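You operate a simulated robot arm through the tools that you are given. There is no shell and no other tool. Be economical: measure what you need, move in short steps, check, and stop when the job is done.

The job below is to be done with a simulated robot arm. You get a single attempt, and the scene is never put back.

Task
File the burr off the blue pipe's end and pass the pipe.
Fine: tighten the vice first, file till the burr is gone, file back, then slacken the vice and put the pipe in the pass tray.

Only the result counts: the job must be done as asked and must still hold three seconds after the hand-in. Knocking over, shifting, dropping, spilling or breaking anything else fails it.

Robot
A 5-joint arm with a two-finger parallel gripper, fixed in place. Base frame: the origin is at the foot of the arm, x ahead of it, y to its left, z up; the work surface is at about z = 0. Readings come in mm, rad, newtons and seconds.
With the tool pointing down near the work surface it reaches from about 260 to 600 mm from the base axis. Its first joint turns from -1.152 to 1.152 rad. The tool tilts only in the upright plane through the base axis and itself; it spins freely about its own axis. Payload 1.57 kg.
The TCP is the grasp point between the finger pads, 30 mm short of the fingertips. In the tool frame z runs along the fingers and y along their closing line. The gripper opens to 80 mm. The fingers are 17 mm wide and 12 mm thick; the gripper's body (40 by 82 mm) begins 80 mm behind the TCP.
Orientation is that of the tool frame in the base frame, as a unit quaternion [w, x, y, z]. With the fingers straight down and closing along the base's y, the tool's x points along the base's -x, its y along +y and its z along -z.

Tools
- The arm moves only by the tool move_arm. Its argument "series" is one flat list of numbers, 7 for each row, row after row: the shift along the tool's x, y, z in units of 150 mm (1.0 is 150 mm), then the turn, a rotation vector about the tool's x, y, z in units of 180 degrees (1.0 is 180 degrees), then the finger opening in mm, from 0 to 80. In form: [tx, ty, tz, ax, ay, az, jaw, tx, ty, tz, ax, ay, az, jaw, ...]. A call has 1 to 20 rows; each row is the pose to reach, as a shift and turn from the pose commanded when the call began, along the tool's axes at that moment. A call with a number of a shift or a turn outside -1 to 1 is refused whole. A row lasts 0.2 s, in which the tool goes at most 50 mm and 0.15 rad; a call with a longer step from one row to the next is refused whole, and so is a gripper value outside its range. Where a pose cannot be reached the arm comes as near as it can. A force on the tool above 40 N (or 10 N above the force at the start of the call, whichever is more), or a blocked arm, ends the call early, and 0.2 s more pass. The fingers move at their own pace (about 153 mm/s each) and stop on an object; they squeeze with about 21 N. The grip force told is the motor's: it shows also when the fingers shut on nothing. Time passes only in rows, and 0.2 s behind the last, so rows that repeat a pose let the fingers close. It gives the time, the measured TCP pose, the force on the tool (base axes), the opening and the grip force at its end, in the units of the frame above (readings bear some noise).
- Cameras (640 x 400 px; columns grow to the right, rows downward): "scene" is fixed at [44.9, 396.7, 539.4]; the picture's right is [-0.69, -0.72, 0.00], its down [-0.31, 0.29, -0.90] and it looks along [0.65, -0.62, -0.43] (base axes); focal length 322 px, centre (320, 200). "wrist" rides on the gripper at [72, -7, -122] in the tool frame; the picture's right is [0.09, 1.00, 0.00], its down [-0.84, 0.08, -0.54] and it looks along [-0.54, 0.05, 0.84] (tool axes); focal length 238 px, centre (320, 200). There is no depth. A picture from a camera that has moved, and an enlarged one, comes with that camera's place and axes in the base frame and with its lens.
- get_image(camera): a new picture of that camera. No time passes.
- close_up(camera, box): a new picture of the part [left, top, right, bottom] of that camera's present view, enlarged. No time passes.
- finish_job(): hands the job in; it is judged then, once.

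Work in short steps. Places have to be worked out from the pictures, the camera data and where the tool is seen: move nearer, look again, correct. Check each grasp and each placing, and mend what went wrong. You have 120 turns and 64 pictures in all, those below and enlarged ones among them. Open the gripper and draw the arm clear of the work before you hand the job in, unless the task says otherwise; then end with one line.

The tools are called after "Request:" by a JSON object that holds its "api" and its "payload". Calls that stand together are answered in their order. move_arm: Moves the arm, as the interface text tells. Its arguments: {"type":"object","properties":{"series":{"type":"array"}},"required":["series"]} The other tools are called the same way: get_image (camera) takes a picture; close_up (camera, box) takes an enlarged picture of a part of a camera's view; finish_job () hands the job in.

At the start:

```text
clock: 0.0
tool_pos: [313.5, -136.9, 422.4]
orientation: [0.0, 0.0, 1.0, -0.001]
ft_force: [0.4, -0.1, 0.4]
width: 80.0
grip_force: 0.0
```

scene: 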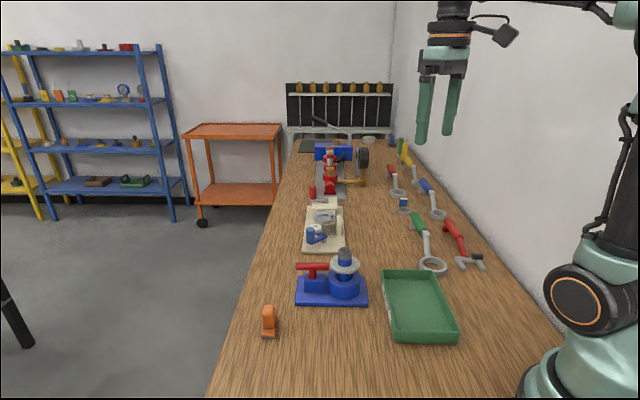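
wrist: 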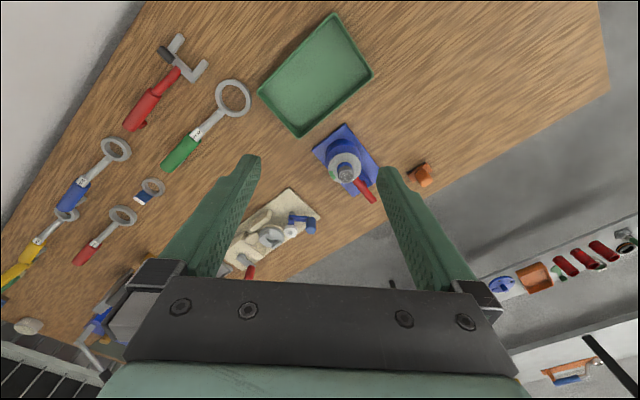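

I start with enlarged views of the work area to identify the vice, pipe, file and tray.

Request:
{"api": "close_up", "payload": {"camera": "scene", "box": [250, 230, 490, 380]}}

Request:
{"api": "close_up", "payload": {"camera": "scene", "box": [280, 130, 480, 255]}}

Request:
{"api": "close_up", "payload": {"camera": "wrist", "box": [220, 100, 460, 250]}}

```text
2.67 times, centred on (370, 305) of scene
camera zoom: at [44.9, 396.7, 539.4], right [-0.69, -0.72, 0.0], down [-0.31, 0.29, -0.9], along [0.65, -0.62, -0.43], focal length 860 px, centre (187, -80)
```

zoom: 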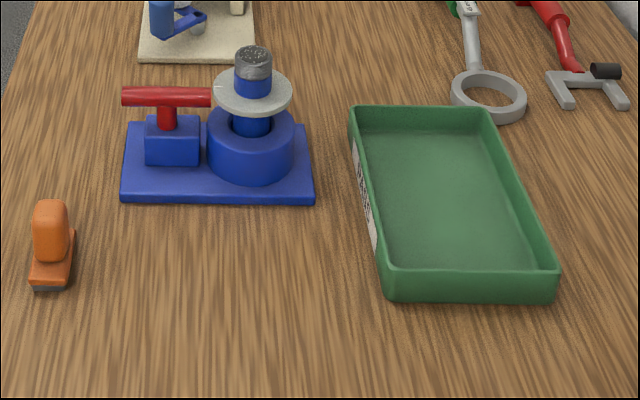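

```text
3.20 times, centred on (380, 192) of scene
camera zoom: at [44.9, 396.7, 539.4], right [-0.69, -0.72, 0.0], down [-0.31, 0.29, -0.9], along [0.65, -0.62, -0.43], focal length 1032 px, centre (128, 224)
```

zoom: 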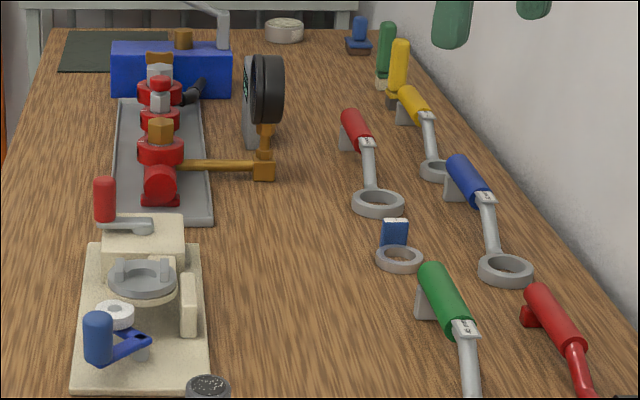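

```text
2.67 times, centred on (340, 175) of wrist
camera zoom: at [241.8, -142.8, 544.2], right [-0.09, 1.0, 0.0], down [0.84, 0.08, 0.54], along [0.54, 0.05, -0.84], focal length 636 px, centre (267, 267)
```

zoom: 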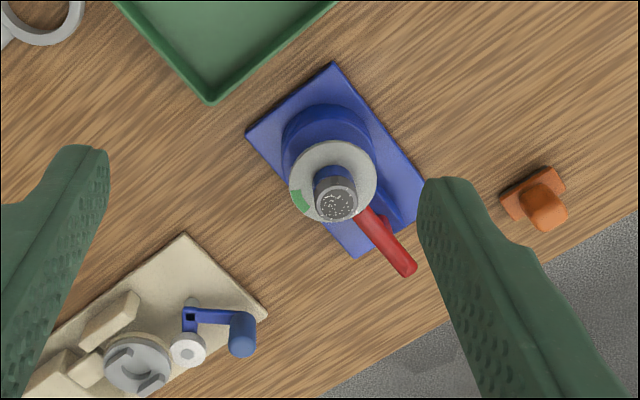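

Pipe top triangulates to about (452,-72,115), orange file block near (474,133), tray centre near (295,-155). I lower the wrist camera for a closer view of the vice.

Request:
{"api": "move_arm", "payload": {"series": [-0.03, 0.09, 0.25, 0, 0, 0, 80, -0.06, 0.19, 0.5, 0, 0, 0, 80, -0.09, 0.28, 0.75, 0, 0, 0, 80, -0.12, 0.38, 1.0, 0, 0, 0, 80]}}

Request:
{"api": "move_arm", "payload": {"series": [0, 0, 0.2, 0, 0, 0, 80, 0, 0, 0.35, 0, 0, 0, 80]}}

Request:
{"api": "get_image", "payload": {"camera": "wrist"}}

```text
clock: 1.0
tool_pos: [329.4, -78.2, 271.2]
orientation: [0.0, 0.0, 1.0, 0.001]
ft_force: [0.6, -0.2, 0.5]
width: 80.1
grip_force: 0.1
```

```text
clock: 1.6
tool_pos: [329.2, -78.8, 219.7]
orientation: [0.0, 0.0, 1.0, 0.0]
ft_force: [-0.6, 0.9, 0.6]
width: 80.3
grip_force: 0.0
```

```text
58 pictures are left
camera wrist: at [258.8, -85.4, 340.8], right [-0.09, 1.0, 0.0], down [0.84, 0.08, 0.54], along [0.54, 0.05, -0.84], focal length 238 px, centre (320, 200)
```

wrist: 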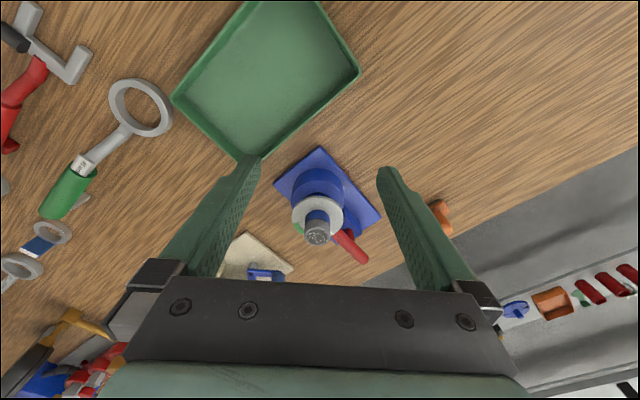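

Closer look at the vice and the orange block from here.

Request:
{"api": "close_up", "payload": {"camera": "wrist", "box": [250, 135, 410, 285]}}

Request:
{"api": "close_up", "payload": {"camera": "scene", "box": [250, 240, 380, 345]}}

```text
2.67 times, centred on (330, 210) of wrist
camera zoom: at [258.8, -85.4, 340.8], right [-0.09, 1.0, 0.0], down [0.84, 0.08, 0.54], along [0.54, 0.05, -0.84], focal length 636 px, centre (293, 173)
```

zoom: 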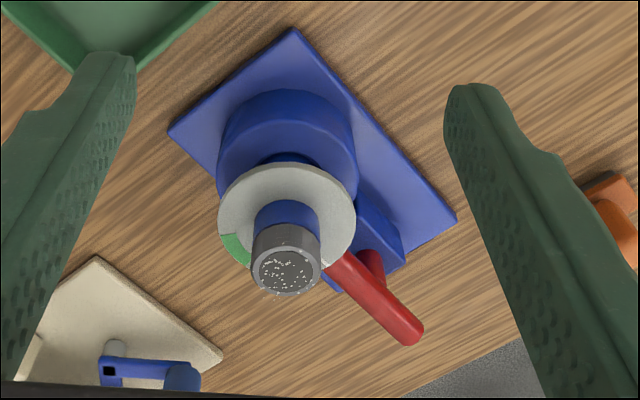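

```text
3.81 times, centred on (315, 292) of scene
camera zoom: at [44.9, 396.7, 539.4], right [-0.69, -0.72, 0.0], down [-0.31, 0.29, -0.9], along [0.65, -0.62, -0.43], focal length 1228 px, centre (339, -152)
```

zoom: 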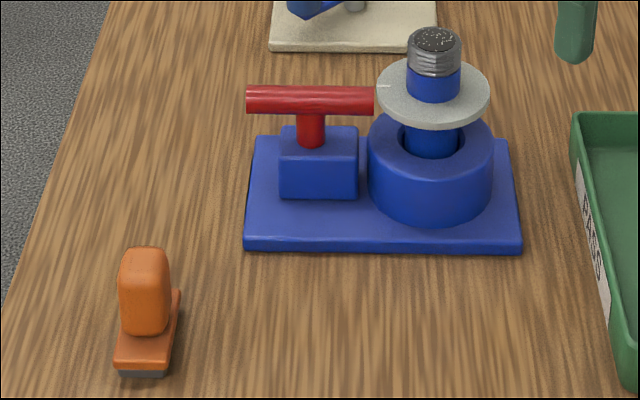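

The disc seems to be a clamp gauge (green sector, white mark) and the red T-bar is the vice handle with axis near (504,-17), bar at z≈72. I go above it, turning the fingers 45° to straddle the bar.

Request:
{"api": "move_arm", "payload": {"series": [-0.17, 0.07, 0, 0, 0, -0.042, 60, -0.34, 0.14, 0, 0, 0, -0.084, 60, -0.51, 0.21, 0, 0, 0, -0.126, 60, -0.68, 0.28, 0, 0, 0, -0.168, 60, -0.85, 0.35, 0, 0, 0, -0.21, 60, -1.0, 0.41, 0, 0, 0, -0.25, 60]}}

Request:
{"api": "get_image", "payload": {"camera": "wrist"}}

```text
clock: 3.0
tool_pos: [481.7, -17.6, 219.7]
orientation: [-0.001, -0.384, 0.923, 0.0]
ft_force: [0.3, 0.2, -0.5]
width: 59.8
grip_force: 0.0
```

```text
55 pictures are left
camera wrist: at [435.9, -73.7, 341.4], right [-0.77, 0.64, 0.0], down [0.53, 0.65, 0.54], along [0.35, 0.42, -0.84], focal length 238 px, centre (320, 200)
```

wrist: 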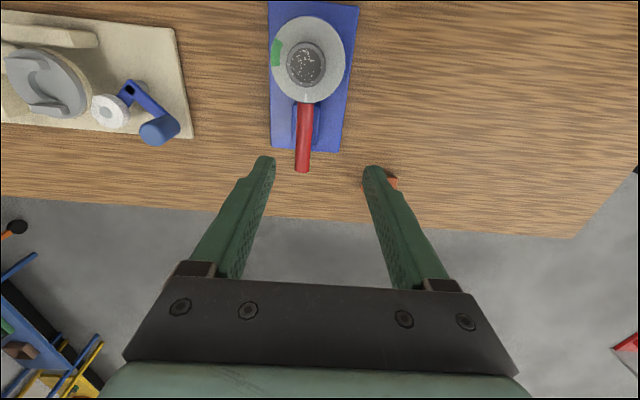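

Good overhead view; I enlarge it to pin down the handle's stem axis.

Request:
{"api": "close_up", "payload": {"camera": "wrist", "box": [240, 0, 400, 190]}}

```text
2.11 times, centred on (320, 95) of wrist
camera zoom: at [435.9, -73.7, 341.4], right [-0.77, 0.64, 0.0], down [0.53, 0.65, 0.54], along [0.35, 0.42, -0.84], focal length 502 px, centre (320, 421)
```

zoom: 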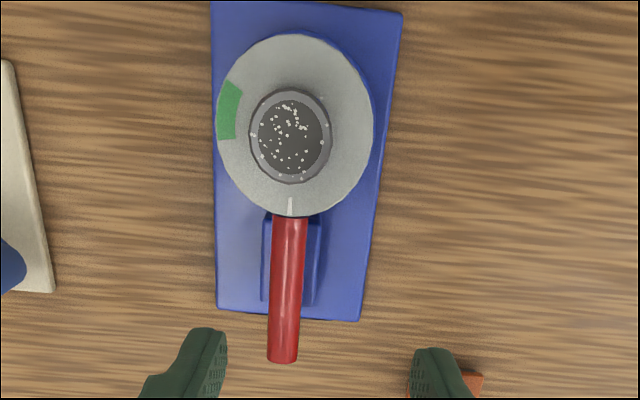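

I centre over the stem axis at about (507,-16.5) and descend to just above the bar.

Request:
{"api": "move_arm", "payload": {"series": [-0.125, -0.114, 0.1, 0, 0, 0, 60, -0.125, -0.114, 0.3, 0, 0, 0, 60, -0.125, -0.114, 0.5, 0, 0, 0, 60, -0.125, -0.114, 0.7, 0, 0, 0, 60]}}

Request:
{"api": "get_image", "payload": {"camera": "scene"}}

Request:
{"api": "get_image", "payload": {"camera": "wrist"}}

```text
clock: 4.0
tool_pos: [505.7, -15.8, 114.7]
orientation: [0.0, -0.383, 0.924, 0.0]
ft_force: [-0.1, -0.7, 0.5]
width: 59.9
grip_force: 0.1
```

```text
53 pictures are left
```

scene: 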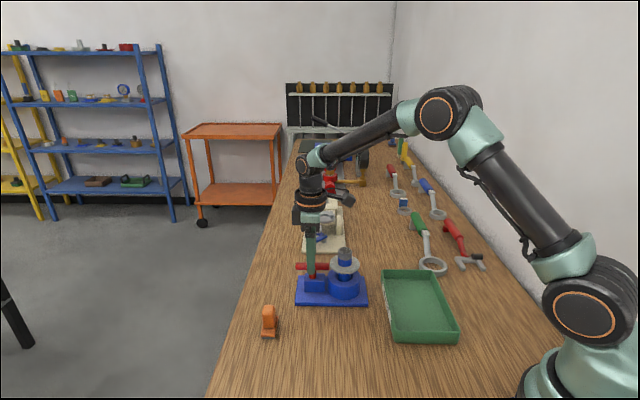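

```text
52 pictures are left
camera wrist: at [460.5, -71.6, 236.4], right [-0.77, 0.64, 0.0], down [0.54, 0.65, 0.54], along [0.35, 0.42, -0.84], focal length 238 px, centre (320, 200)
```

wrist: 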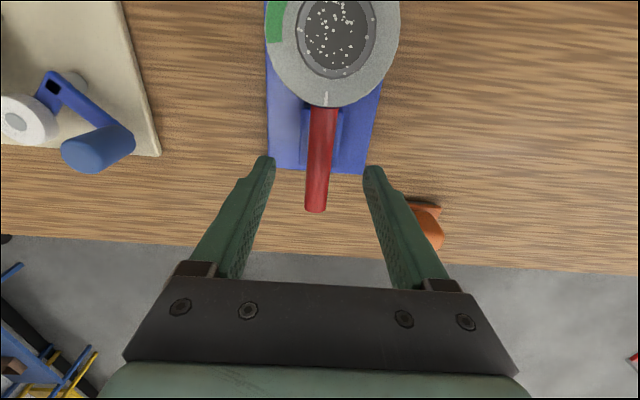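

The bar lies between the fingers; I shift 3 mm along the bar, lower to z≈82 and close.

Request:
{"api": "move_arm", "payload": {"series": [-0.02, -0.006, 0.1, 0, 0, 0, 60, -0.02, -0.006, 0.215, 0, 0, 0, 60, -0.02, -0.006, 0.215, 0, 0, 0, 30, -0.02, -0.006, 0.215, 0, 0, 0, 10, -0.02, -0.006, 0.215, 0, 0, 0, 10]}}

Request:
{"api": "get_image", "payload": {"camera": "wrist"}}

```text
clock: 5.2
tool_pos: [507.9, -14.7, 80.9]
orientation: [-0.002, -0.383, 0.924, 0.0]
ft_force: [-4.6, 6.0, 1.7]
width: 17.9
grip_force: 32.6
```

```text
51 pictures are left
camera wrist: at [463.4, -70.1, 204.3], right [-0.77, 0.64, 0.0], down [0.54, 0.65, 0.54], along [0.34, 0.42, -0.84], focal length 238 px, centre (320, 200)
```

wrist: 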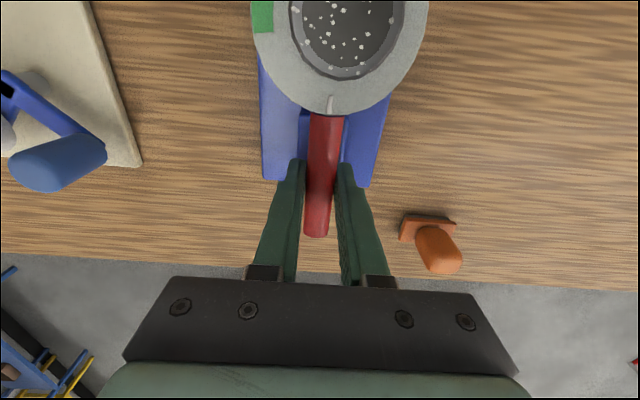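

Gripped (18 mm bar). I turn clockwise 40° and watch the force and the gauge.

Request:
{"api": "move_arm", "payload": {"series": [0, 0.006, 0, 0, 0, 0.04, 10, 0, 0.006, 0, 0, 0, 0.08, 10, 0, 0.006, 0, 0, 0, 0.12, 10, 0, 0.006, 0, 0, 0, 0.16, 10, 0, 0.006, 0, 0, 0, 0.2, 10, 0, 0.006, 0, 0, 0, 0.22, 10]}}

Request:
{"api": "get_image", "payload": {"camera": "wrist"}}

Request:
{"api": "close_up", "payload": {"camera": "scene", "box": [270, 230, 390, 320]}}

```text
clock: 6.5
tool_pos: [509.9, -16.7, 82.8]
orientation: [0.003, -0.073, 0.997, 0.0]
ft_force: [2.0, -1.7, -1.6]
width: 18.2
grip_force: 31.7
stopped in row 6: the force on the tool passed its limit (the readings are from after the stop); the commanded pose is now the measured one
```

```text
50 pictures are left
camera wrist: at [439.6, -34.2, 204.0], right [-0.24, 0.97, 0.0], down [0.81, 0.2, 0.55], along [0.53, 0.13, -0.84], focal length 238 px, centre (320, 200)
```

wrist: 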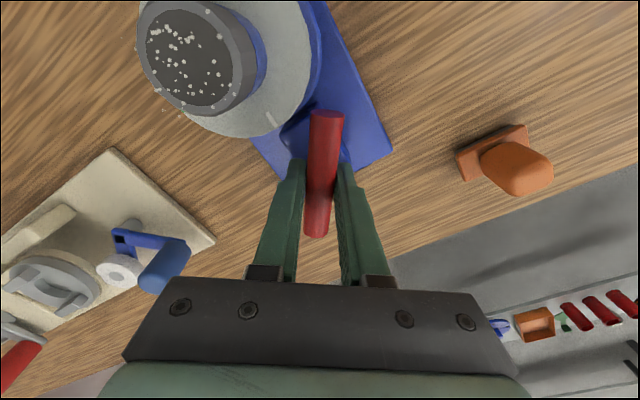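

```text
4.44 times, centred on (330, 275) of scene
camera zoom: at [44.9, 396.7, 539.4], right [-0.69, -0.72, 0.0], down [-0.31, 0.29, -0.9], along [0.65, -0.62, -0.43], focal length 1433 px, centre (276, -133)
```

zoom: 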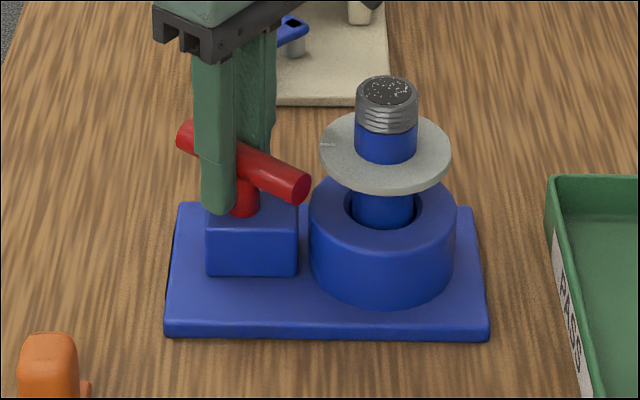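

The handle turned about 37° but side force built up, so my grip is likely a few mm off the axis (best intersection ≈ (505.5,-17.4)). I release, recentre 4 mm along the bar, and regrip.

Request:
{"api": "move_arm", "payload": {"series": [0, 0, 0, 0, 0, 0, 40, 0.026, 0, 0, 0, 0, 0, 40, 0.026, 0, 0, 0, 0, 0, 10, 0.026, 0, 0, 0, 0, 0, 10]}}

Request:
{"api": "move_arm", "payload": {"series": [0, 0, 0, 0, 0, 0.03, 10, 0, 0, 0, 0, 0, 0.06, 10, 0, 0, 0, 0, 0, 0.09, 10]}}

```text
clock: 7.5
tool_pos: [506.6, -16.5, 82.8]
orientation: [0.002, -0.074, 0.997, 0.0]
ft_force: [2.0, 0.9, -1.6]
width: 18.0
grip_force: 32.8
```

```text
clock: 8.3
tool_pos: [505.6, -16.7, 83.0]
orientation: [0.003, 0.068, 0.998, 0.001]
ft_force: [0.1, 1.5, -1.2]
width: 17.6
grip_force: 32.4
```

Low forces now, so the centre is right. I check the gauge.

Request:
{"api": "close_up", "payload": {"camera": "scene", "box": [270, 230, 390, 320]}}

Request:
{"api": "get_image", "payload": {"camera": "wrist"}}

```text
4.44 times, centred on (330, 275) of scene
camera zoom: at [44.9, 396.7, 539.4], right [-0.69, -0.72, 0.0], down [-0.31, 0.29, -0.9], along [0.65, -0.62, -0.43], focal length 1433 px, centre (276, -133)
```

zoom: 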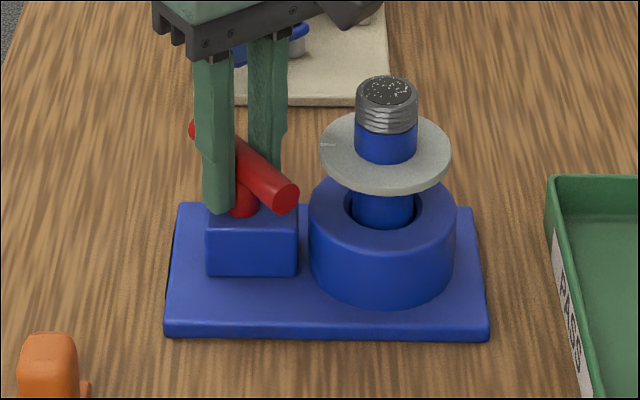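

```text
47 pictures are left
camera wrist: at [433.7, -14.5, 204.2], right [0.04, 1.0, 0.0], down [0.84, -0.04, 0.55], along [0.55, -0.02, -0.84], focal length 238 px, centre (320, 200)
```

wrist: 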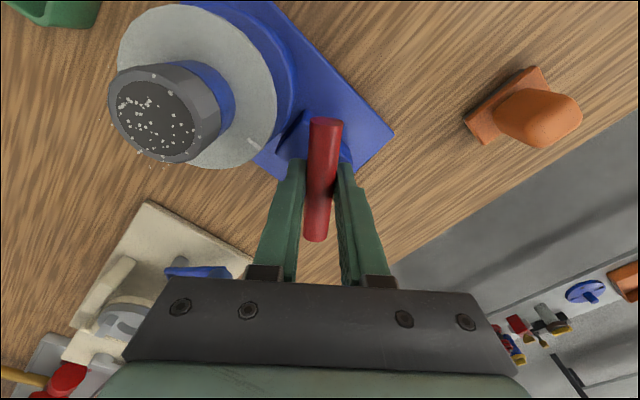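

Gauge mark unchanged at 53° of turn; I continue clockwise another 45°.

Request:
{"api": "move_arm", "payload": {"series": [0, 0, 0, 0, 0, 0.04, 10, 0, 0, 0, 0, 0, 0.08, 10, 0, 0, 0, 0, 0, 0.12, 10, 0, 0, 0, 0, 0, 0.16, 10, 0, 0, 0, 0, 0, 0.2, 10, 0, 0, 0, 0, 0, 0.24, 10]}}

Request:
{"api": "close_up", "payload": {"camera": "scene", "box": [270, 230, 390, 320]}}

```text
clock: 9.7
tool_pos: [505.3, -17.2, 83.0]
orientation: [0.002, 0.431, 0.903, 0.001]
ft_force: [-2.7, -8.7, 0.9]
width: 19.0
grip_force: 33.4
```

```text
4.44 times, centred on (330, 275) of scene
camera zoom: at [44.9, 396.7, 539.4], right [-0.69, -0.72, 0.0], down [-0.31, 0.29, -0.9], along [0.65, -0.62, -0.43], focal length 1433 px, centre (276, -133)
```

zoom: 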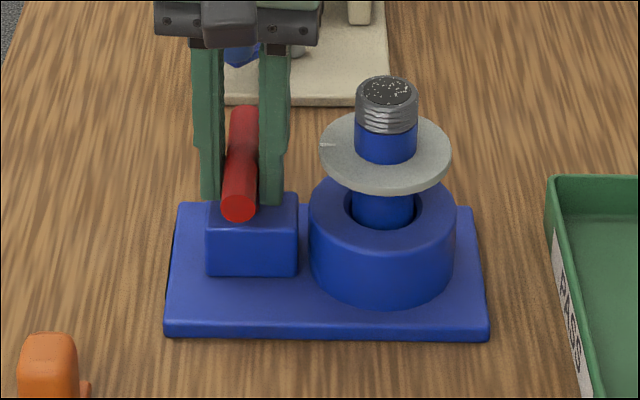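

The bar is at ~90° and the fingers are being pried slightly open, suggesting a stop. I probe a bit further.

Request:
{"api": "move_arm", "payload": {"series": [0, 0, 0, 0, 0, 0.02, 10, 0, 0, 0, 0, 0, 0.04, 10, 0, 0, 0, 0, 0, 0.04, 10]}}

Request:
{"api": "get_image", "payload": {"camera": "wrist"}}

```text
clock: 10.5
tool_pos: [504.8, -16.0, 83.4]
orientation: [0.001, 0.486, 0.874, 0.001]
ft_force: [-5.6, -10.7, 2.9]
width: 22.0
grip_force: 35.2
```

```text
45 pictures are left
camera wrist: at [462.1, 40.0, 204.3], right [0.8, 0.6, 0.0], down [0.5, -0.67, 0.54], along [0.33, -0.43, -0.84], focal length 238 px, centre (320, 200)
```

wrist: 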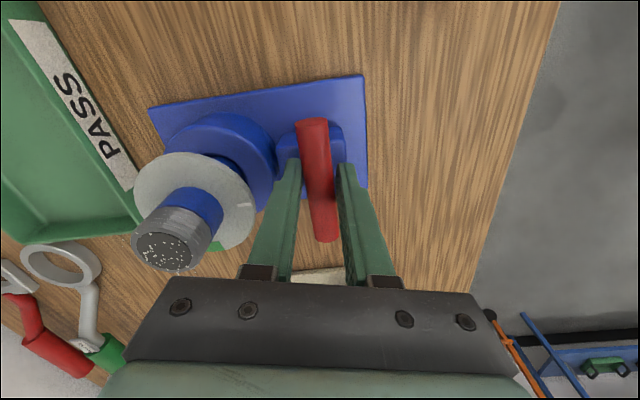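

Fingers pried to 22 mm: the handle is against its stop at ~90°, vice tight. I ease back, release, and lift.

Request:
{"api": "move_arm", "payload": {"series": [0, 0, 0, 0, 0, -0.04, 10, 0, 0, 0, 0, 0, -0.06, 10, 0, 0, 0, 0, 0, -0.06, 60, 0, 0, 0, 0, 0, -0.06, 60, 0, 0, -0.25, 0, 0, -0.06, 60, 0, 0, -0.5, 0, 0, -0.06, 60, 0, 0, -0.75, 0, 0, -0.06, 60, 0, 0, -0.9, 0, 0, -0.06, 60]}}

Request:
{"api": "get_image", "payload": {"camera": "wrist"}}

Request:
{"api": "close_up", "payload": {"camera": "scene", "box": [240, 240, 380, 350]}}

```text
clock: 12.3
tool_pos: [504.7, -15.9, 218.7]
orientation: [0.002, 0.401, 0.916, 0.001]
ft_force: [-0.3, -0.3, 0.1]
width: 59.8
grip_force: 0.1
```

```text
44 pictures are left
camera wrist: at [451.3, 30.9, 339.2], right [0.67, 0.74, 0.0], down [0.62, -0.56, 0.55], along [0.41, -0.36, -0.84], focal length 238 px, centre (320, 200)
```

wrist: 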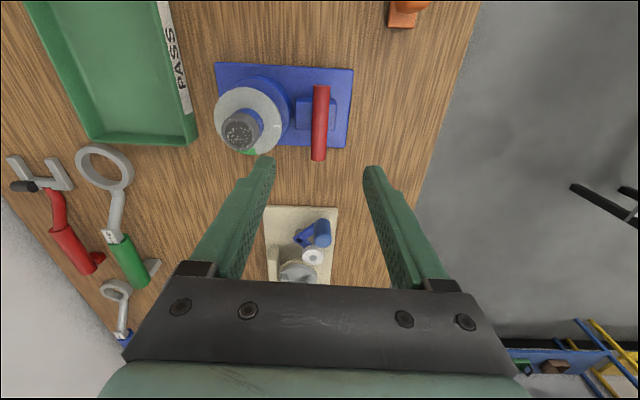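

```text
3.64 times, centred on (310, 295) of scene
camera zoom: at [44.9, 396.7, 539.4], right [-0.69, -0.72, 0.0], down [-0.31, 0.29, -0.9], along [0.65, -0.62, -0.43], focal length 1172 px, centre (356, -146)
```

zoom: 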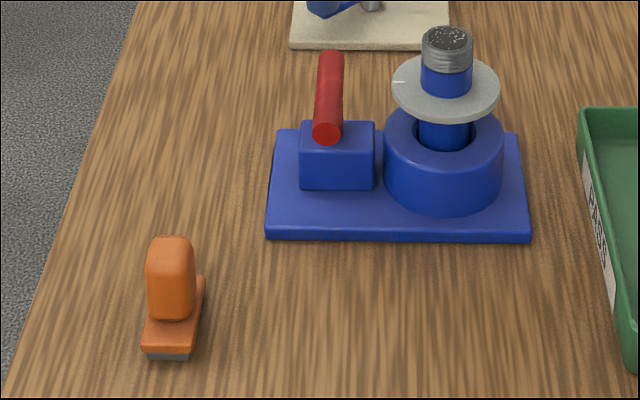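

Vice is tight. The file's long axis runs roughly along (0.68,-0.73), so the present finger angle suits it; I move above it at height 220 to look.

Request:
{"api": "move_arm", "payload": {"series": [0.217, 0.131, 0, 0, 0, 0, 80, 0.434, 0.262, 0, 0, 0, 0, 80, 0.65, 0.394, 0, 0, 0, 0, 80, 0.867, 0.525, 0, 0, 0, 0, 80]}}

Request:
{"api": "close_up", "payload": {"camera": "wrist", "box": [240, 50, 400, 170]}}

```text
clock: 13.3
tool_pos: [473.5, 132.6, 217.0]
orientation: [0.001, 0.402, 0.915, 0.002]
ft_force: [0.1, -0.1, -0.2]
width: 79.8
grip_force: 0.1
```

```text
3.33 times, centred on (320, 110) of wrist
camera zoom: at [421.1, 180.4, 338.4], right [0.67, 0.74, 0.0], down [0.62, -0.56, 0.54], along [0.41, -0.36, -0.84], focal length 794 px, centre (320, 500)
```

zoom: 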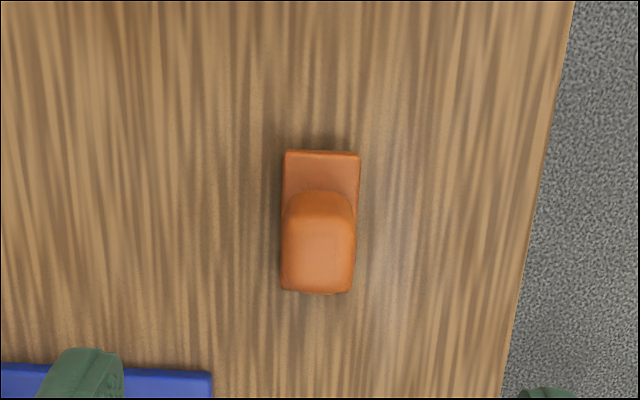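

The file handle (about 26 mm wide, top at z≈63) is nearly centred under the tool. I descend partway.

Request:
{"api": "move_arm", "payload": {"series": [-0.01, 0, 0.25, 0, 0, 0, 70, -0.02, 0, 0.5, 0, 0, 0, 70, -0.02, 0, 0.75, 0, 0, 0, 70]}}

Request:
{"api": "get_image", "payload": {"camera": "wrist"}}

Request:
{"api": "close_up", "payload": {"camera": "scene", "box": [220, 220, 340, 350]}}

```text
clock: 14.1
tool_pos: [476.5, 129.8, 105.7]
orientation: [0.002, 0.401, 0.916, 0.001]
ft_force: [-0.3, 0.5, -0.7]
width: 69.9
grip_force: 0.1
```

```text
41 pictures are left
camera wrist: at [423.3, 177.3, 226.9], right [0.67, 0.74, 0.0], down [0.62, -0.56, 0.54], along [0.41, -0.36, -0.84], focal length 238 px, centre (320, 200)
```

wrist: 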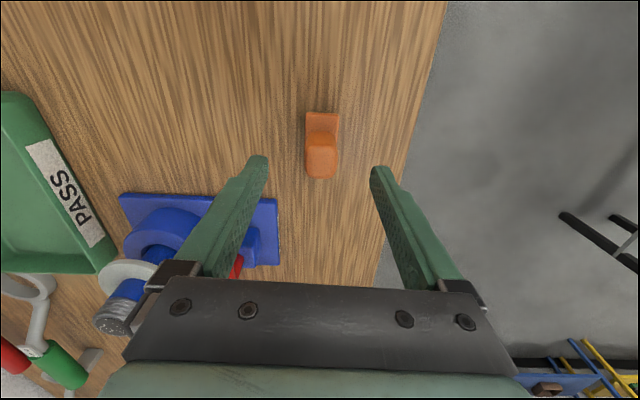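

```text
3.08 times, centred on (280, 285) of scene
camera zoom: at [44.9, 396.7, 539.4], right [-0.69, -0.72, 0.0], down [-0.31, 0.29, -0.9], along [0.65, -0.62, -0.43], focal length 992 px, centre (443, -62)
```

zoom: 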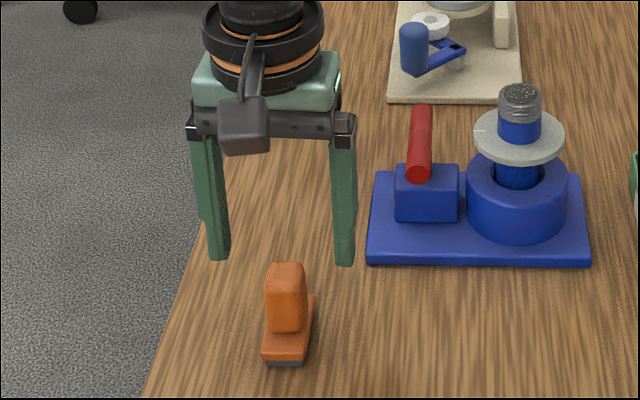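

Alignment is good. I lower to z≈52 and close on the handle.

Request:
{"api": "move_arm", "payload": {"series": [-0.007, 0.007, 0.18, 0, 0, 0, 70, -0.007, 0.007, 0.355, 0, 0, 0, 70, -0.007, 0.007, 0.355, 0, 0, 0, 40, -0.007, 0.007, 0.355, 0, 0, 0, 10, -0.007, 0.007, 0.355, 0, 0, 0, 10]}}

Request:
{"api": "get_image", "payload": {"camera": "wrist"}}

Request:
{"api": "close_up", "payload": {"camera": "scene", "box": [220, 250, 340, 350]}}

```text
clock: 15.3
tool_pos: [478.6, 129.0, 52.7]
orientation: [0.002, 0.401, 0.916, 0.003]
ft_force: [1.1, -0.5, 0.0]
width: 26.1
grip_force: 21.4
```

```text
39 pictures are left
camera wrist: at [425.6, 177.4, 173.8], right [0.67, 0.74, 0.0], down [0.62, -0.56, 0.54], along [0.41, -0.36, -0.84], focal length 238 px, centre (320, 200)
```

wrist: 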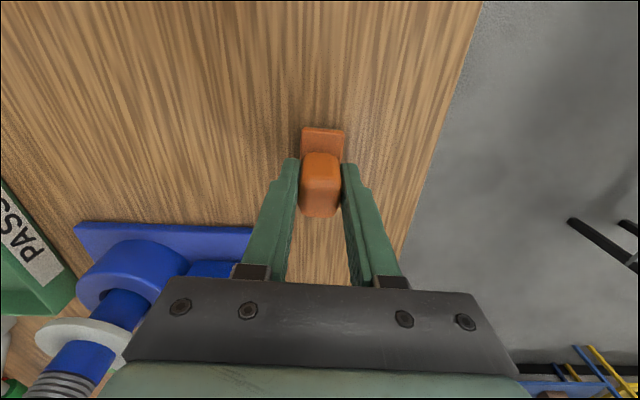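

```text
4.00 times, centred on (280, 300) of scene
camera zoom: at [44.9, 396.7, 539.4], right [-0.69, -0.72, 0.0], down [-0.31, 0.29, -0.9], along [0.65, -0.62, -0.43], focal length 1290 px, centre (480, -200)
```

zoom: 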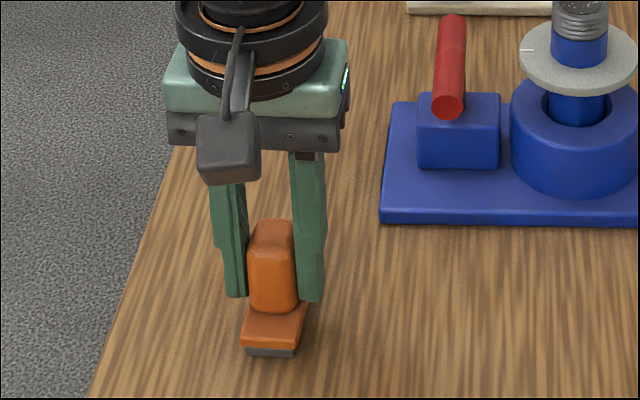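

The file is gripped (home pose 478.6,129.0,52.7). I lift it, then carry it over the pipe axis at about (453.4,-72.3).

Request:
{"api": "move_arm", "payload": {"series": [0, 0, -0.15, 0, 0, 0, 10, 0, 0, -0.4, 0, 0, 0, 10, 0, 0, -0.7, 0, 0, 0, 10, 0, 0, -1.0, 0, 0, 0, 10]}}

Request:
{"api": "move_arm", "payload": {"series": [-0.15, -0.17, -0.05, 0, 0, 0, 10, -0.33, -0.38, -0.05, 0, 0, 0, 10, -0.51, -0.59, -0.05, 0, 0, 0, 10, -0.69, -0.8, -0.05, 0, 0, 0, 10, -0.873, -1.0, -0.05, 0, 0, 0, 10]}}

Request:
{"api": "close_up", "payload": {"camera": "scene", "box": [270, 180, 430, 320]}}

Request:
{"api": "get_image", "payload": {"camera": "wrist"}}

```text
clock: 16.3
tool_pos: [480.1, 128.4, 202.9]
orientation: [0.001, 0.401, 0.916, 0.001]
ft_force: [0.8, 0.5, -1.1]
width: 26.0
grip_force: 20.9
```

```text
clock: 17.5
tool_pos: [455.9, -70.2, 209.7]
orientation: [0.003, 0.401, 0.916, 0.001]
ft_force: [-0.1, 0.0, -2.3]
width: 25.8
grip_force: 21.1
```

```text
2.86 times, centred on (350, 250) of scene
camera zoom: at [44.9, 396.7, 539.4], right [-0.69, -0.72, 0.0], down [-0.31, 0.29, -0.9], along [0.65, -0.62, -0.43], focal length 921 px, centre (234, 57)
```

zoom: 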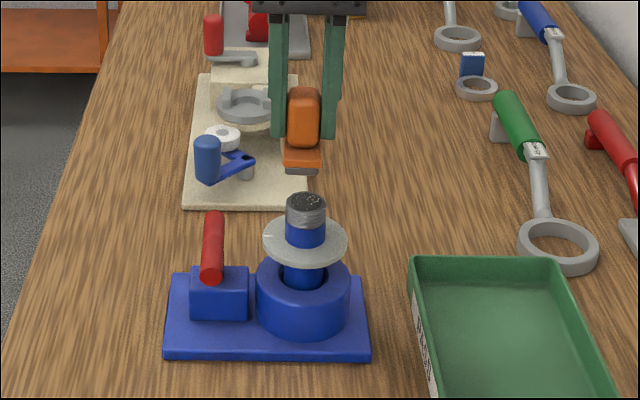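

```text
36 pictures are left
camera wrist: at [403.9, -21.1, 331.3], right [0.67, 0.74, 0.0], down [0.62, -0.56, 0.55], along [0.41, -0.36, -0.84], focal length 238 px, centre (320, 200)
```

wrist: 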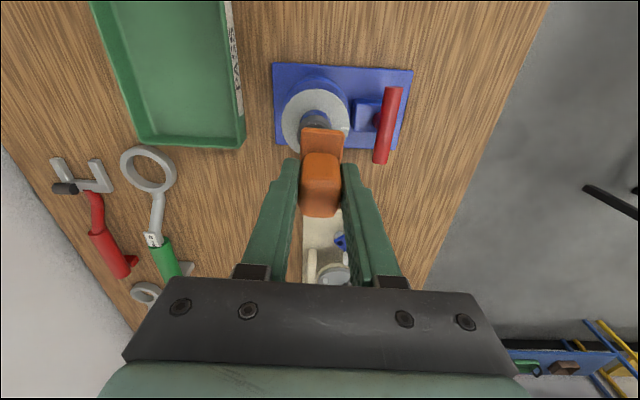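

I correct 3 mm sideways and lower to just above the pipe top, then creep to contact.

Request:
{"api": "move_arm", "payload": {"series": [0, -0.02, 0.1, 0, 0, 0, 10, 0, -0.02, 0.2, 0, 0, 0, 10, 0, -0.02, 0.24, 0, 0, 0, 10]}}

Request:
{"api": "close_up", "payload": {"camera": "scene", "box": [310, 220, 390, 300]}}

```text
clock: 18.3
tool_pos: [455.2, -70.9, 174.2]
orientation: [0.003, 0.401, 0.916, 0.001]
ft_force: [-4.1, -1.5, 10.9]
width: 25.9
grip_force: 20.6
```

```text
5.00 times, centred on (350, 260) of scene
camera zoom: at [44.9, 396.7, 539.4], right [-0.69, -0.72, 0.0], down [-0.31, 0.29, -0.91], along [0.65, -0.62, -0.43], focal length 1612 px, centre (170, -100)
```

zoom: 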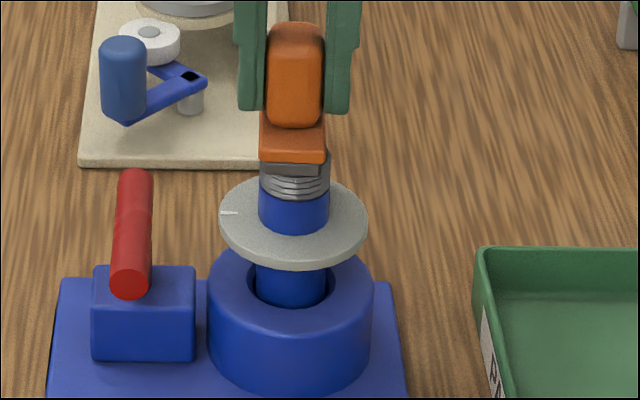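

The sole is already touching with ~13 N down. I make back-and-forth strokes of ±18 mm along the file.

Request:
{"api": "move_arm", "payload": {"series": [0.06, 0, 0, 0, 0, 0, 10, 0.12, 0, 0, 0, 0, 0, 10, 0.06, 0, 0, 0, 0, 0, 10, 0, 0, 0, 0, 0, 0, 10, -0.06, 0, 0, 0, 0, 0, 10, -0.12, 0, 0, 0, 0, 0, 10, -0.06, 0, 0, 0, 0, 0, 10, 0, 0, 0, 0, 0, 0, 10, 0.06, 0, 0, 0, 0, 0, 10, 0.12, 0, 0, 0, 0, 0, 10, 0.06, 0, 0, 0, 0, 0, 10, 0, 0, 0, 0, 0, 0, 10, -0.06, 0, 0, 0, 0, 0, 10, -0.12, 0, 0, 0, 0, 0, 10, -0.06, 0, 0, 0, 0, 0, 10, 0, 0, 0, 0, 0, 0, 10]}}

Request:
{"api": "close_up", "payload": {"camera": "scene", "box": [310, 220, 390, 300]}}

```text
clock: 21.7
tool_pos: [454.8, -70.9, 175.1]
orientation: [0.002, 0.401, 0.916, 0.001]
ft_force: [0.2, -1.1, 1.9]
width: 25.8
grip_force: 21.8
```

```text
5.00 times, centred on (350, 260) of scene
camera zoom: at [44.9, 396.7, 539.4], right [-0.69, -0.72, 0.0], down [-0.31, 0.29, -0.9], along [0.65, -0.62, -0.43], focal length 1612 px, centre (170, -100)
```

zoom: 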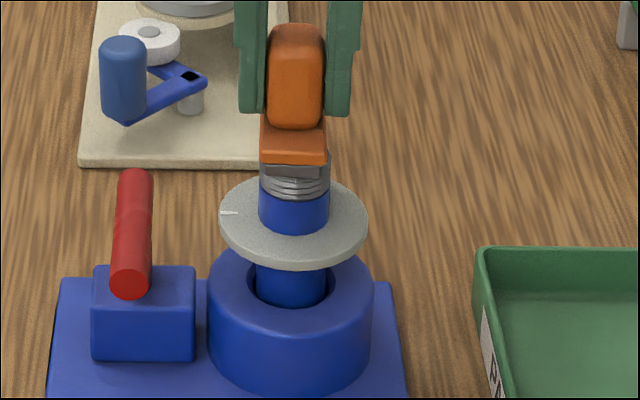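

Force dropped to ~4 N. I lift 40 mm to inspect the pipe end.

Request:
{"api": "move_arm", "payload": {"series": [0, 0, -0.13, 0, 0, 0, 10, 0, 0, -0.27, 0, 0, 0, 10]}}

Request:
{"api": "close_up", "payload": {"camera": "scene", "box": [320, 210, 380, 270]}}

```text
clock: 22.3
tool_pos: [456.1, -71.3, 214.5]
orientation: [0.003, 0.401, 0.916, 0.002]
ft_force: [0.0, -0.4, -1.5]
width: 25.8
grip_force: 21.2
```

```text
6.67 times, centred on (350, 240) of scene
camera zoom: at [44.9, 396.7, 539.4], right [-0.69, -0.72, 0.0], down [-0.31, 0.29, -0.9], along [0.65, -0.62, -0.43], focal length 2149 px, centre (120, -67)
```

zoom: 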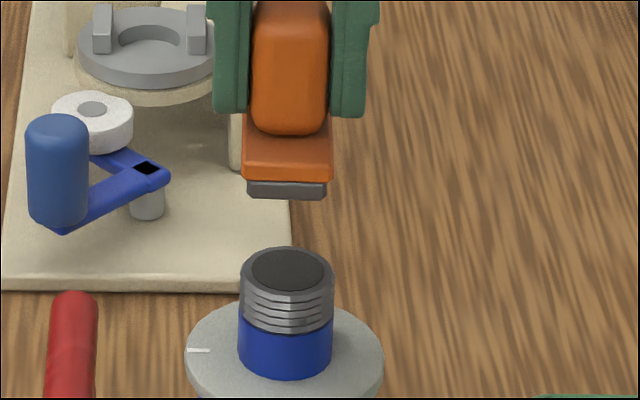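

The specks on the end are gone. I head back toward the file's home, stopping midway to view the pipe with the wrist camera.

Request:
{"api": "move_arm", "payload": {"series": [0.15, 0.17, 0, 0, 0, 0, 10, 0.3, 0.34, 0, 0, 0, 0, 10, 0.44, 0.5, 0, 0, 0, 0, 10]}}

Request:
{"api": "get_image", "payload": {"camera": "wrist"}}

Request:
{"api": "close_up", "payload": {"camera": "scene", "box": [315, 230, 375, 290]}}

```text
clock: 23.1
tool_pos: [465.1, 27.3, 213.5]
orientation: [0.002, 0.402, 0.915, 0.001]
ft_force: [1.7, 0.1, -1.8]
width: 25.8
grip_force: 20.9
```

```text
32 pictures are left
camera wrist: at [411.6, 76.6, 335.0], right [0.67, 0.74, 0.0], down [0.62, -0.56, 0.55], along [0.41, -0.36, -0.84], focal length 238 px, centre (320, 200)
```

wrist: 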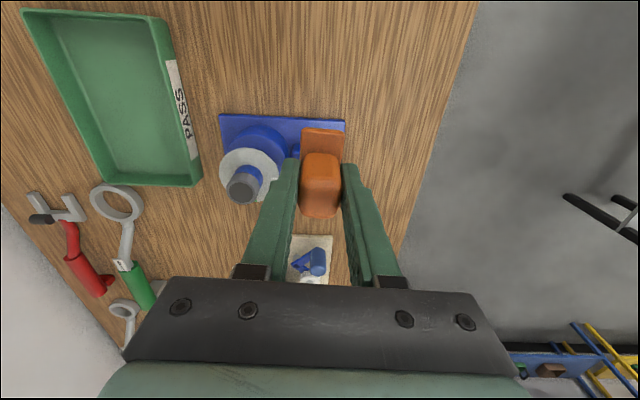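

```text
6.67 times, centred on (345, 260) of scene
camera zoom: at [44.9, 396.7, 539.4], right [-0.69, -0.72, 0.0], down [-0.31, 0.29, -0.9], along [0.65, -0.62, -0.43], focal length 2149 px, centre (153, -200)
```

zoom: 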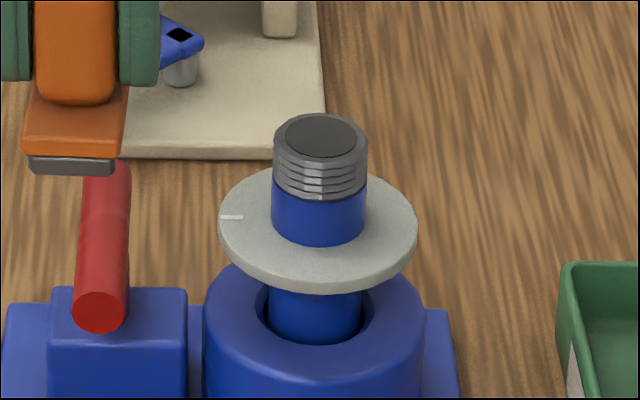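

I see one tiny bright dot on the thread; I enlarge both views to check for burr remnants.

Request:
{"api": "close_up", "payload": {"camera": "wrist", "box": [210, 140, 290, 210]}}

Request:
{"api": "close_up", "payload": {"camera": "scene", "box": [332, 238, 358, 264]}}

```text
5.71 times, centred on (250, 175) of wrist
camera zoom: at [411.6, 76.6, 335.0], right [0.67, 0.74, 0.0], down [0.62, -0.56, 0.55], along [0.41, -0.36, -0.84], focal length 1362 px, centre (720, 343)
```

zoom: 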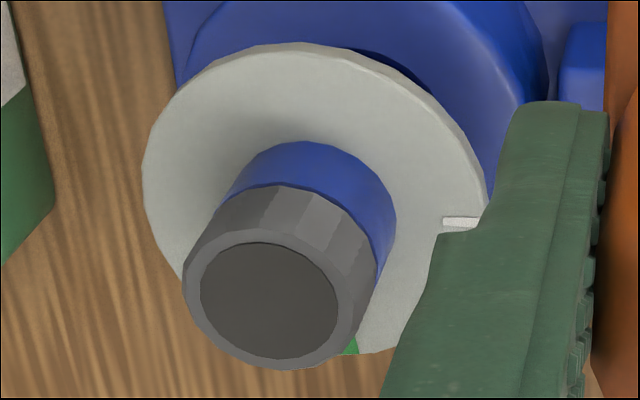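

```text
15.38 times, centred on (345, 251) of scene
camera zoom: at [44.9, 396.7, 539.4], right [-0.69, -0.72, 0.0], down [-0.31, 0.29, -0.9], along [0.65, -0.62, -0.43], focal length 4960 px, centre (-65, -585)
```

zoom: 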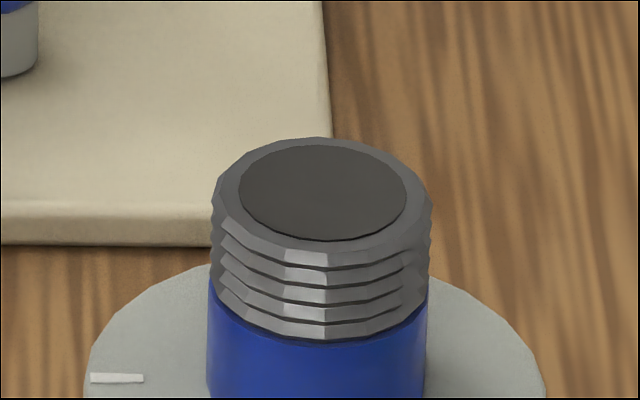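

Burr is fully gone. I carry the file home and lower to z≈75.

Request:
{"api": "move_arm", "payload": {"series": [0.15, 0.18, 0, 0, 0, 0, 10, 0.3, 0.36, 0, 0, 0, 0, 10, 0.437, 0.526, 0, 0, 0, 0, 10, 0.437, 0.526, 0.3, 0, 0, 0, 10, 0.437, 0.526, 0.6, 0, 0, 0, 10, 0.437, 0.526, 0.92, 0, 0, 0, 10]}}

```text
clock: 24.5
tool_pos: [479.0, 129.9, 75.9]
orientation: [0.002, 0.401, 0.916, 0.001]
ft_force: [-0.7, -0.1, -2.1]
width: 25.8
grip_force: 20.9
```

Nearly exactly over the home spot; I lower gently to z≈53.5.

Request:
{"api": "move_arm", "payload": {"series": [0, -0.004, 0.07, 0, 0, 0, 10, 0, -0.004, 0.13, 0, 0, 0, 10, 0, -0.004, 0.15, 0, 0, 0, 10]}}

Request:
{"api": "close_up", "payload": {"camera": "scene", "box": [220, 250, 340, 350]}}

```text
clock: 25.3
tool_pos: [479.4, 130.3, 54.1]
orientation: [0.002, 0.401, 0.916, 0.002]
ft_force: [-0.5, 0.4, -1.3]
width: 26.1
grip_force: 21.1
```

```text
4.00 times, centred on (280, 300) of scene
camera zoom: at [44.9, 396.7, 539.4], right [-0.69, -0.72, 0.0], down [-0.31, 0.29, -0.9], along [0.65, -0.62, -0.43], focal length 1290 px, centre (480, -200)
```

zoom: 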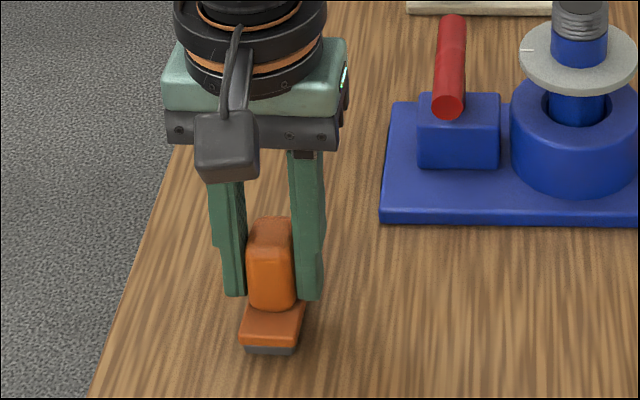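

Still carried (−1.3 N); I lower in small steps to contact.

Request:
{"api": "move_arm", "payload": {"series": [0, -0.006, 0.006, 0, 0, 0, 10, 0, -0.006, 0.012, 0, 0, 0, 10]}}

Request:
{"api": "move_arm", "payload": {"series": [0, 0, 0.005, 0, 0, 0, 10, 0, 0, 0.01, 0, 0, 0, 10]}}

```text
clock: 25.9
tool_pos: [479.8, 130.1, 52.7]
orientation: [0.002, 0.401, 0.916, 0.002]
ft_force: [0.4, 0.1, -0.5]
width: 25.4
grip_force: 21.5
```

```text
clock: 26.5
tool_pos: [479.7, 130.0, 51.3]
orientation: [0.003, 0.401, 0.916, 0.001]
ft_force: [-5.8, -2.0, 16.3]
width: 25.9
grip_force: 21.2
```

Contact made. I ease off 0.8 mm, open, and lift clear.

Request:
{"api": "move_arm", "payload": {"series": [0, 0, -0.005, 0, 0, 0, 10, 0, 0, -0.005, 0, 0, 0, 40, 0, 0, -0.005, 0, 0, 0, 70, 0, 0, -0.005, 0, 0, 0, 70, 0, 0, -0.3, 0, 0, 0, 70, 0, 0, -0.6, 0, 0, 0, 70, 0, 0, -0.95, 0, 0, 0, 70]}}

Request:
{"api": "close_up", "payload": {"camera": "scene", "box": [240, 240, 380, 350]}}

```text
refused: row 7 steps farther than a row can; nothing moved
```

```text
3.64 times, centred on (310, 295) of scene
camera zoom: at [44.8, 396.7, 539.4], right [-0.69, -0.72, 0.0], down [-0.31, 0.29, -0.91], along [0.65, -0.62, -0.43], focal length 1172 px, centre (356, -146)
```

zoom: 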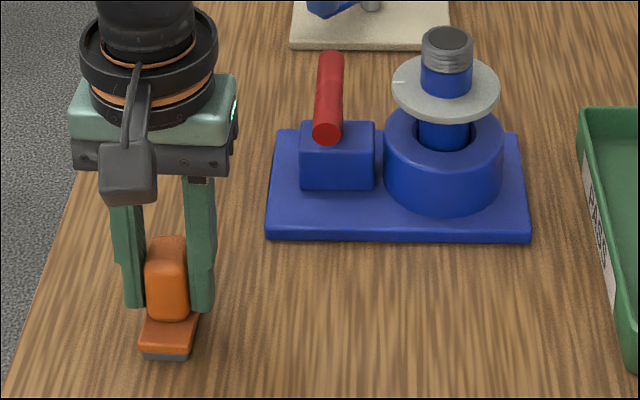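

A row was too long; I also correct 1.5 mm sideways before releasing.

Request:
{"api": "move_arm", "payload": {"series": [0, 0, -0.012, 0, 0, 0, 10, 0, -0.01, -0.012, 0, 0, 0, 10, 0, -0.01, -0.003, 0, 0, 0, 10, 0, -0.01, -0.003, 0, 0, 0, 40, 0, -0.01, -0.003, 0, 0, 0, 70, 0, -0.01, -0.003, 0, 0, 0, 70, 0, -0.01, -0.3, 0, 0, 0, 70, 0, -0.01, -0.6, 0, 0, 0, 70, 0, -0.01, -0.9, 0, 0, 0, 70]}}

Request:
{"api": "close_up", "payload": {"camera": "scene", "box": [240, 240, 380, 350]}}

```text
clock: 28.5
tool_pos: [476.6, 127.7, 185.4]
orientation: [0.001, 0.401, 0.916, 0.001]
ft_force: [-0.1, 0.0, -0.4]
width: 70.2
grip_force: 0.0
```

```text
3.64 times, centred on (310, 295) of scene
camera zoom: at [44.9, 396.7, 539.4], right [-0.69, -0.72, 0.0], down [-0.31, 0.29, -0.9], along [0.65, -0.62, -0.43], focal length 1172 px, centre (356, -146)
```

zoom: 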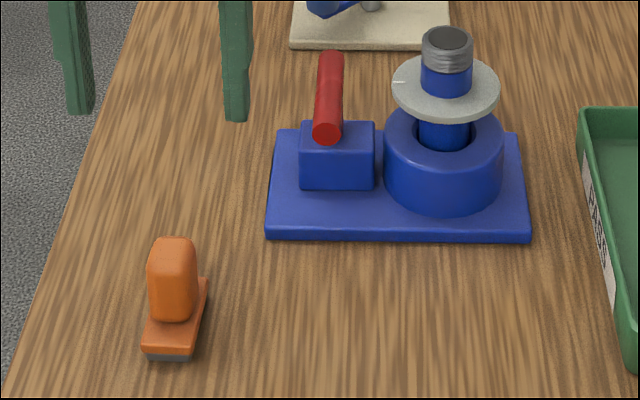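

File is back in place. Next I return above the handle (505.3,-17) and descend to grip it.

Request:
{"api": "move_arm", "payload": {"series": [-0.21, -0.128, 0, 0, 0, 0, 60, -0.42, -0.256, 0, 0, 0, 0, 60, -0.63, -0.384, 0, 0, 0, 0, 60, -0.839, -0.513, 0, 0, 0, 0, 60, -0.839, -0.513, 0.25, 0, 0, 0, 60, -0.839, -0.513, 0.45, 0, 0, 0, 60]}}

Request:
{"api": "get_image", "payload": {"camera": "wrist"}}

```text
clock: 29.9
tool_pos: [506.9, -17.3, 118.1]
orientation: [0.003, 0.4, 0.916, 0.001]
ft_force: [-0.4, 0.0, -0.2]
width: 60.0
grip_force: 0.0
```

```text
25 pictures are left
camera wrist: at [452.2, 31.3, 239.1], right [0.67, 0.74, 0.0], down [0.62, -0.56, 0.55], along [0.41, -0.36, -0.84], focal length 238 px, centre (320, 200)
```

wrist: 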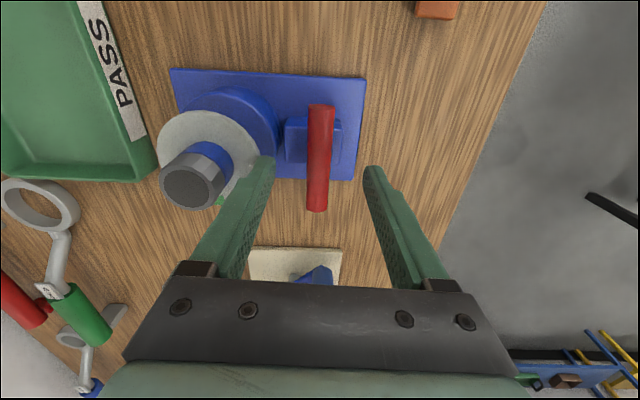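

The left finger at 60 mm opening would be close to the disc, so I narrow to 36 mm, then descend to z≈83 and grip.

Request:
{"api": "move_arm", "payload": {"series": [0.008, -0.005, 0, 0, 0, 0, 36, 0.008, -0.005, 0.1, 0, 0, 0, 36, 0.008, -0.005, 0.235, 0, 0, 0, 36, 0.008, -0.005, 0.235, 0, 0, 0, 10, 0.008, -0.005, 0.235, 0, 0, 0, 10]}}

```text
clock: 31.1
tool_pos: [503.8, -17.6, 82.3]
orientation: [0.002, 0.401, 0.916, 0.0]
ft_force: [-8.9, -1.4, 8.5]
width: 18.3
grip_force: 33.3
```

Gripped. I turn counter-clockwise 45° in steps with a small recentre.

Request:
{"api": "move_arm", "payload": {"series": [0.004, -0.006, 0, 0, 0, -0.04, 10, 0.004, -0.006, 0, 0, 0, -0.08, 10, 0.004, -0.006, 0, 0, 0, -0.12, 10, 0.004, -0.006, 0, 0, 0, -0.16, 10, 0.004, -0.006, 0, 0, 0, -0.2, 10, 0.004, -0.006, 0, 0, 0, -0.24, 10]}}

```text
clock: 32.5
tool_pos: [503.7, -16.6, 81.8]
orientation: [0.004, 0.036, 0.999, 0.0]
ft_force: [5.2, -20.8, -12.7]
width: 17.9
grip_force: 32.6
```

Side force −21 N builds; I release, recentre to about (505.5,-17.2) and regrip.

Request:
{"api": "move_arm", "payload": {"series": [0, 0, 0, 0, 0, 0, 36, 0, -0.005, 0, 0, 0, 0, 36]}}

Request:
{"api": "get_image", "payload": {"camera": "wrist"}}

```text
clock: 33.1
tool_pos: [503.8, -17.0, 82.0]
orientation: [0.002, 0.036, 0.999, -0.001]
ft_force: [-0.4, -0.2, 0.0]
width: 36.1
grip_force: 0.0
```

```text
24 pictures are left
camera wrist: at [431.2, -18.3, 204.0], right [-0.02, 1.0, 0.0], down [0.84, 0.02, 0.55], along [0.55, 0.01, -0.84], focal length 238 px, centre (320, 200)
```

wrist: 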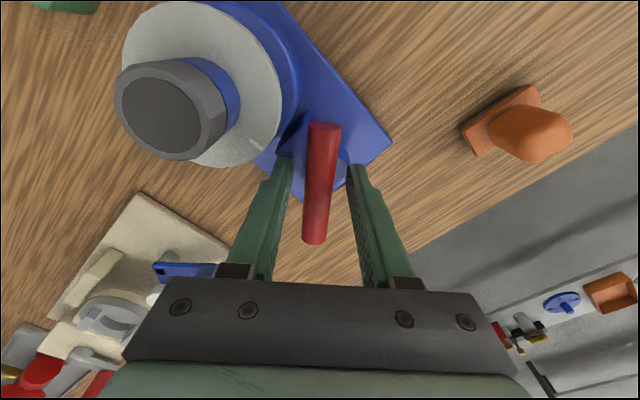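

Centred. I regrip and continue counter-clockwise to the original 45° direction.

Request:
{"api": "move_arm", "payload": {"series": [-0.008, 0, 0, 0, 0, 0, 10, -0.008, 0, 0, 0, 0, 0, 10, -0.008, 0, 0, 0, 0, -0.04, 10, -0.008, 0, 0, 0, 0, -0.08, 10, -0.008, 0, 0, 0, 0, -0.12, 10, -0.008, 0, 0, 0, 0, -0.16, 10, -0.008, 0, 0, 0, 0, -0.2, 10, -0.008, 0, 0, 0, 0, -0.24, 10, -0.008, 0, 0, 0, 0, -0.275, 10]}}

Request:
{"api": "close_up", "payload": {"camera": "scene", "box": [270, 230, 390, 320]}}

```text
clock: 35.1
tool_pos: [505.0, -18.6, 83.0]
orientation: [0.002, -0.386, 0.923, -0.001]
ft_force: [-12.5, -24.0, 13.2]
width: 18.2
grip_force: 32.6
```

```text
4.44 times, centred on (330, 275) of scene
camera zoom: at [44.9, 396.7, 539.4], right [-0.69, -0.72, 0.0], down [-0.31, 0.29, -0.91], along [0.65, -0.62, -0.43], focal length 1433 px, centre (276, -133)
```

zoom: 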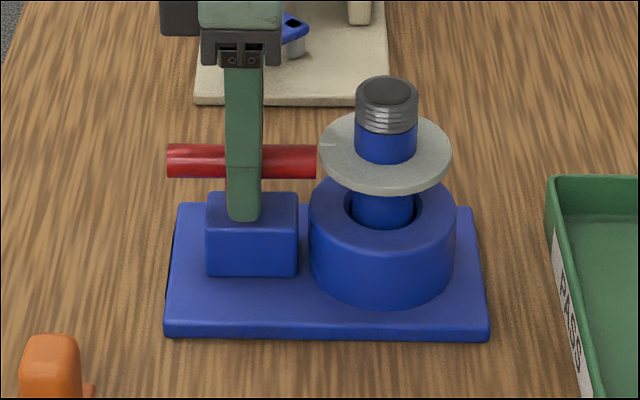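

Bar is back at its original direction. I probe 5° more to make sure it is at its slack stop.

Request:
{"api": "move_arm", "payload": {"series": [0, 0, 0, 0, 0, -0.02, 10, 0, 0, 0, 0, 0, -0.035, 10, 0, 0, 0, 0, 0, -0.035, 10]}}

```text
clock: 35.9
tool_pos: [504.1, -18.5, 82.4]
orientation: [0.003, -0.434, 0.901, -0.002]
ft_force: [-8.3, -24.9, 8.2]
width: 18.2
grip_force: 33.0
```

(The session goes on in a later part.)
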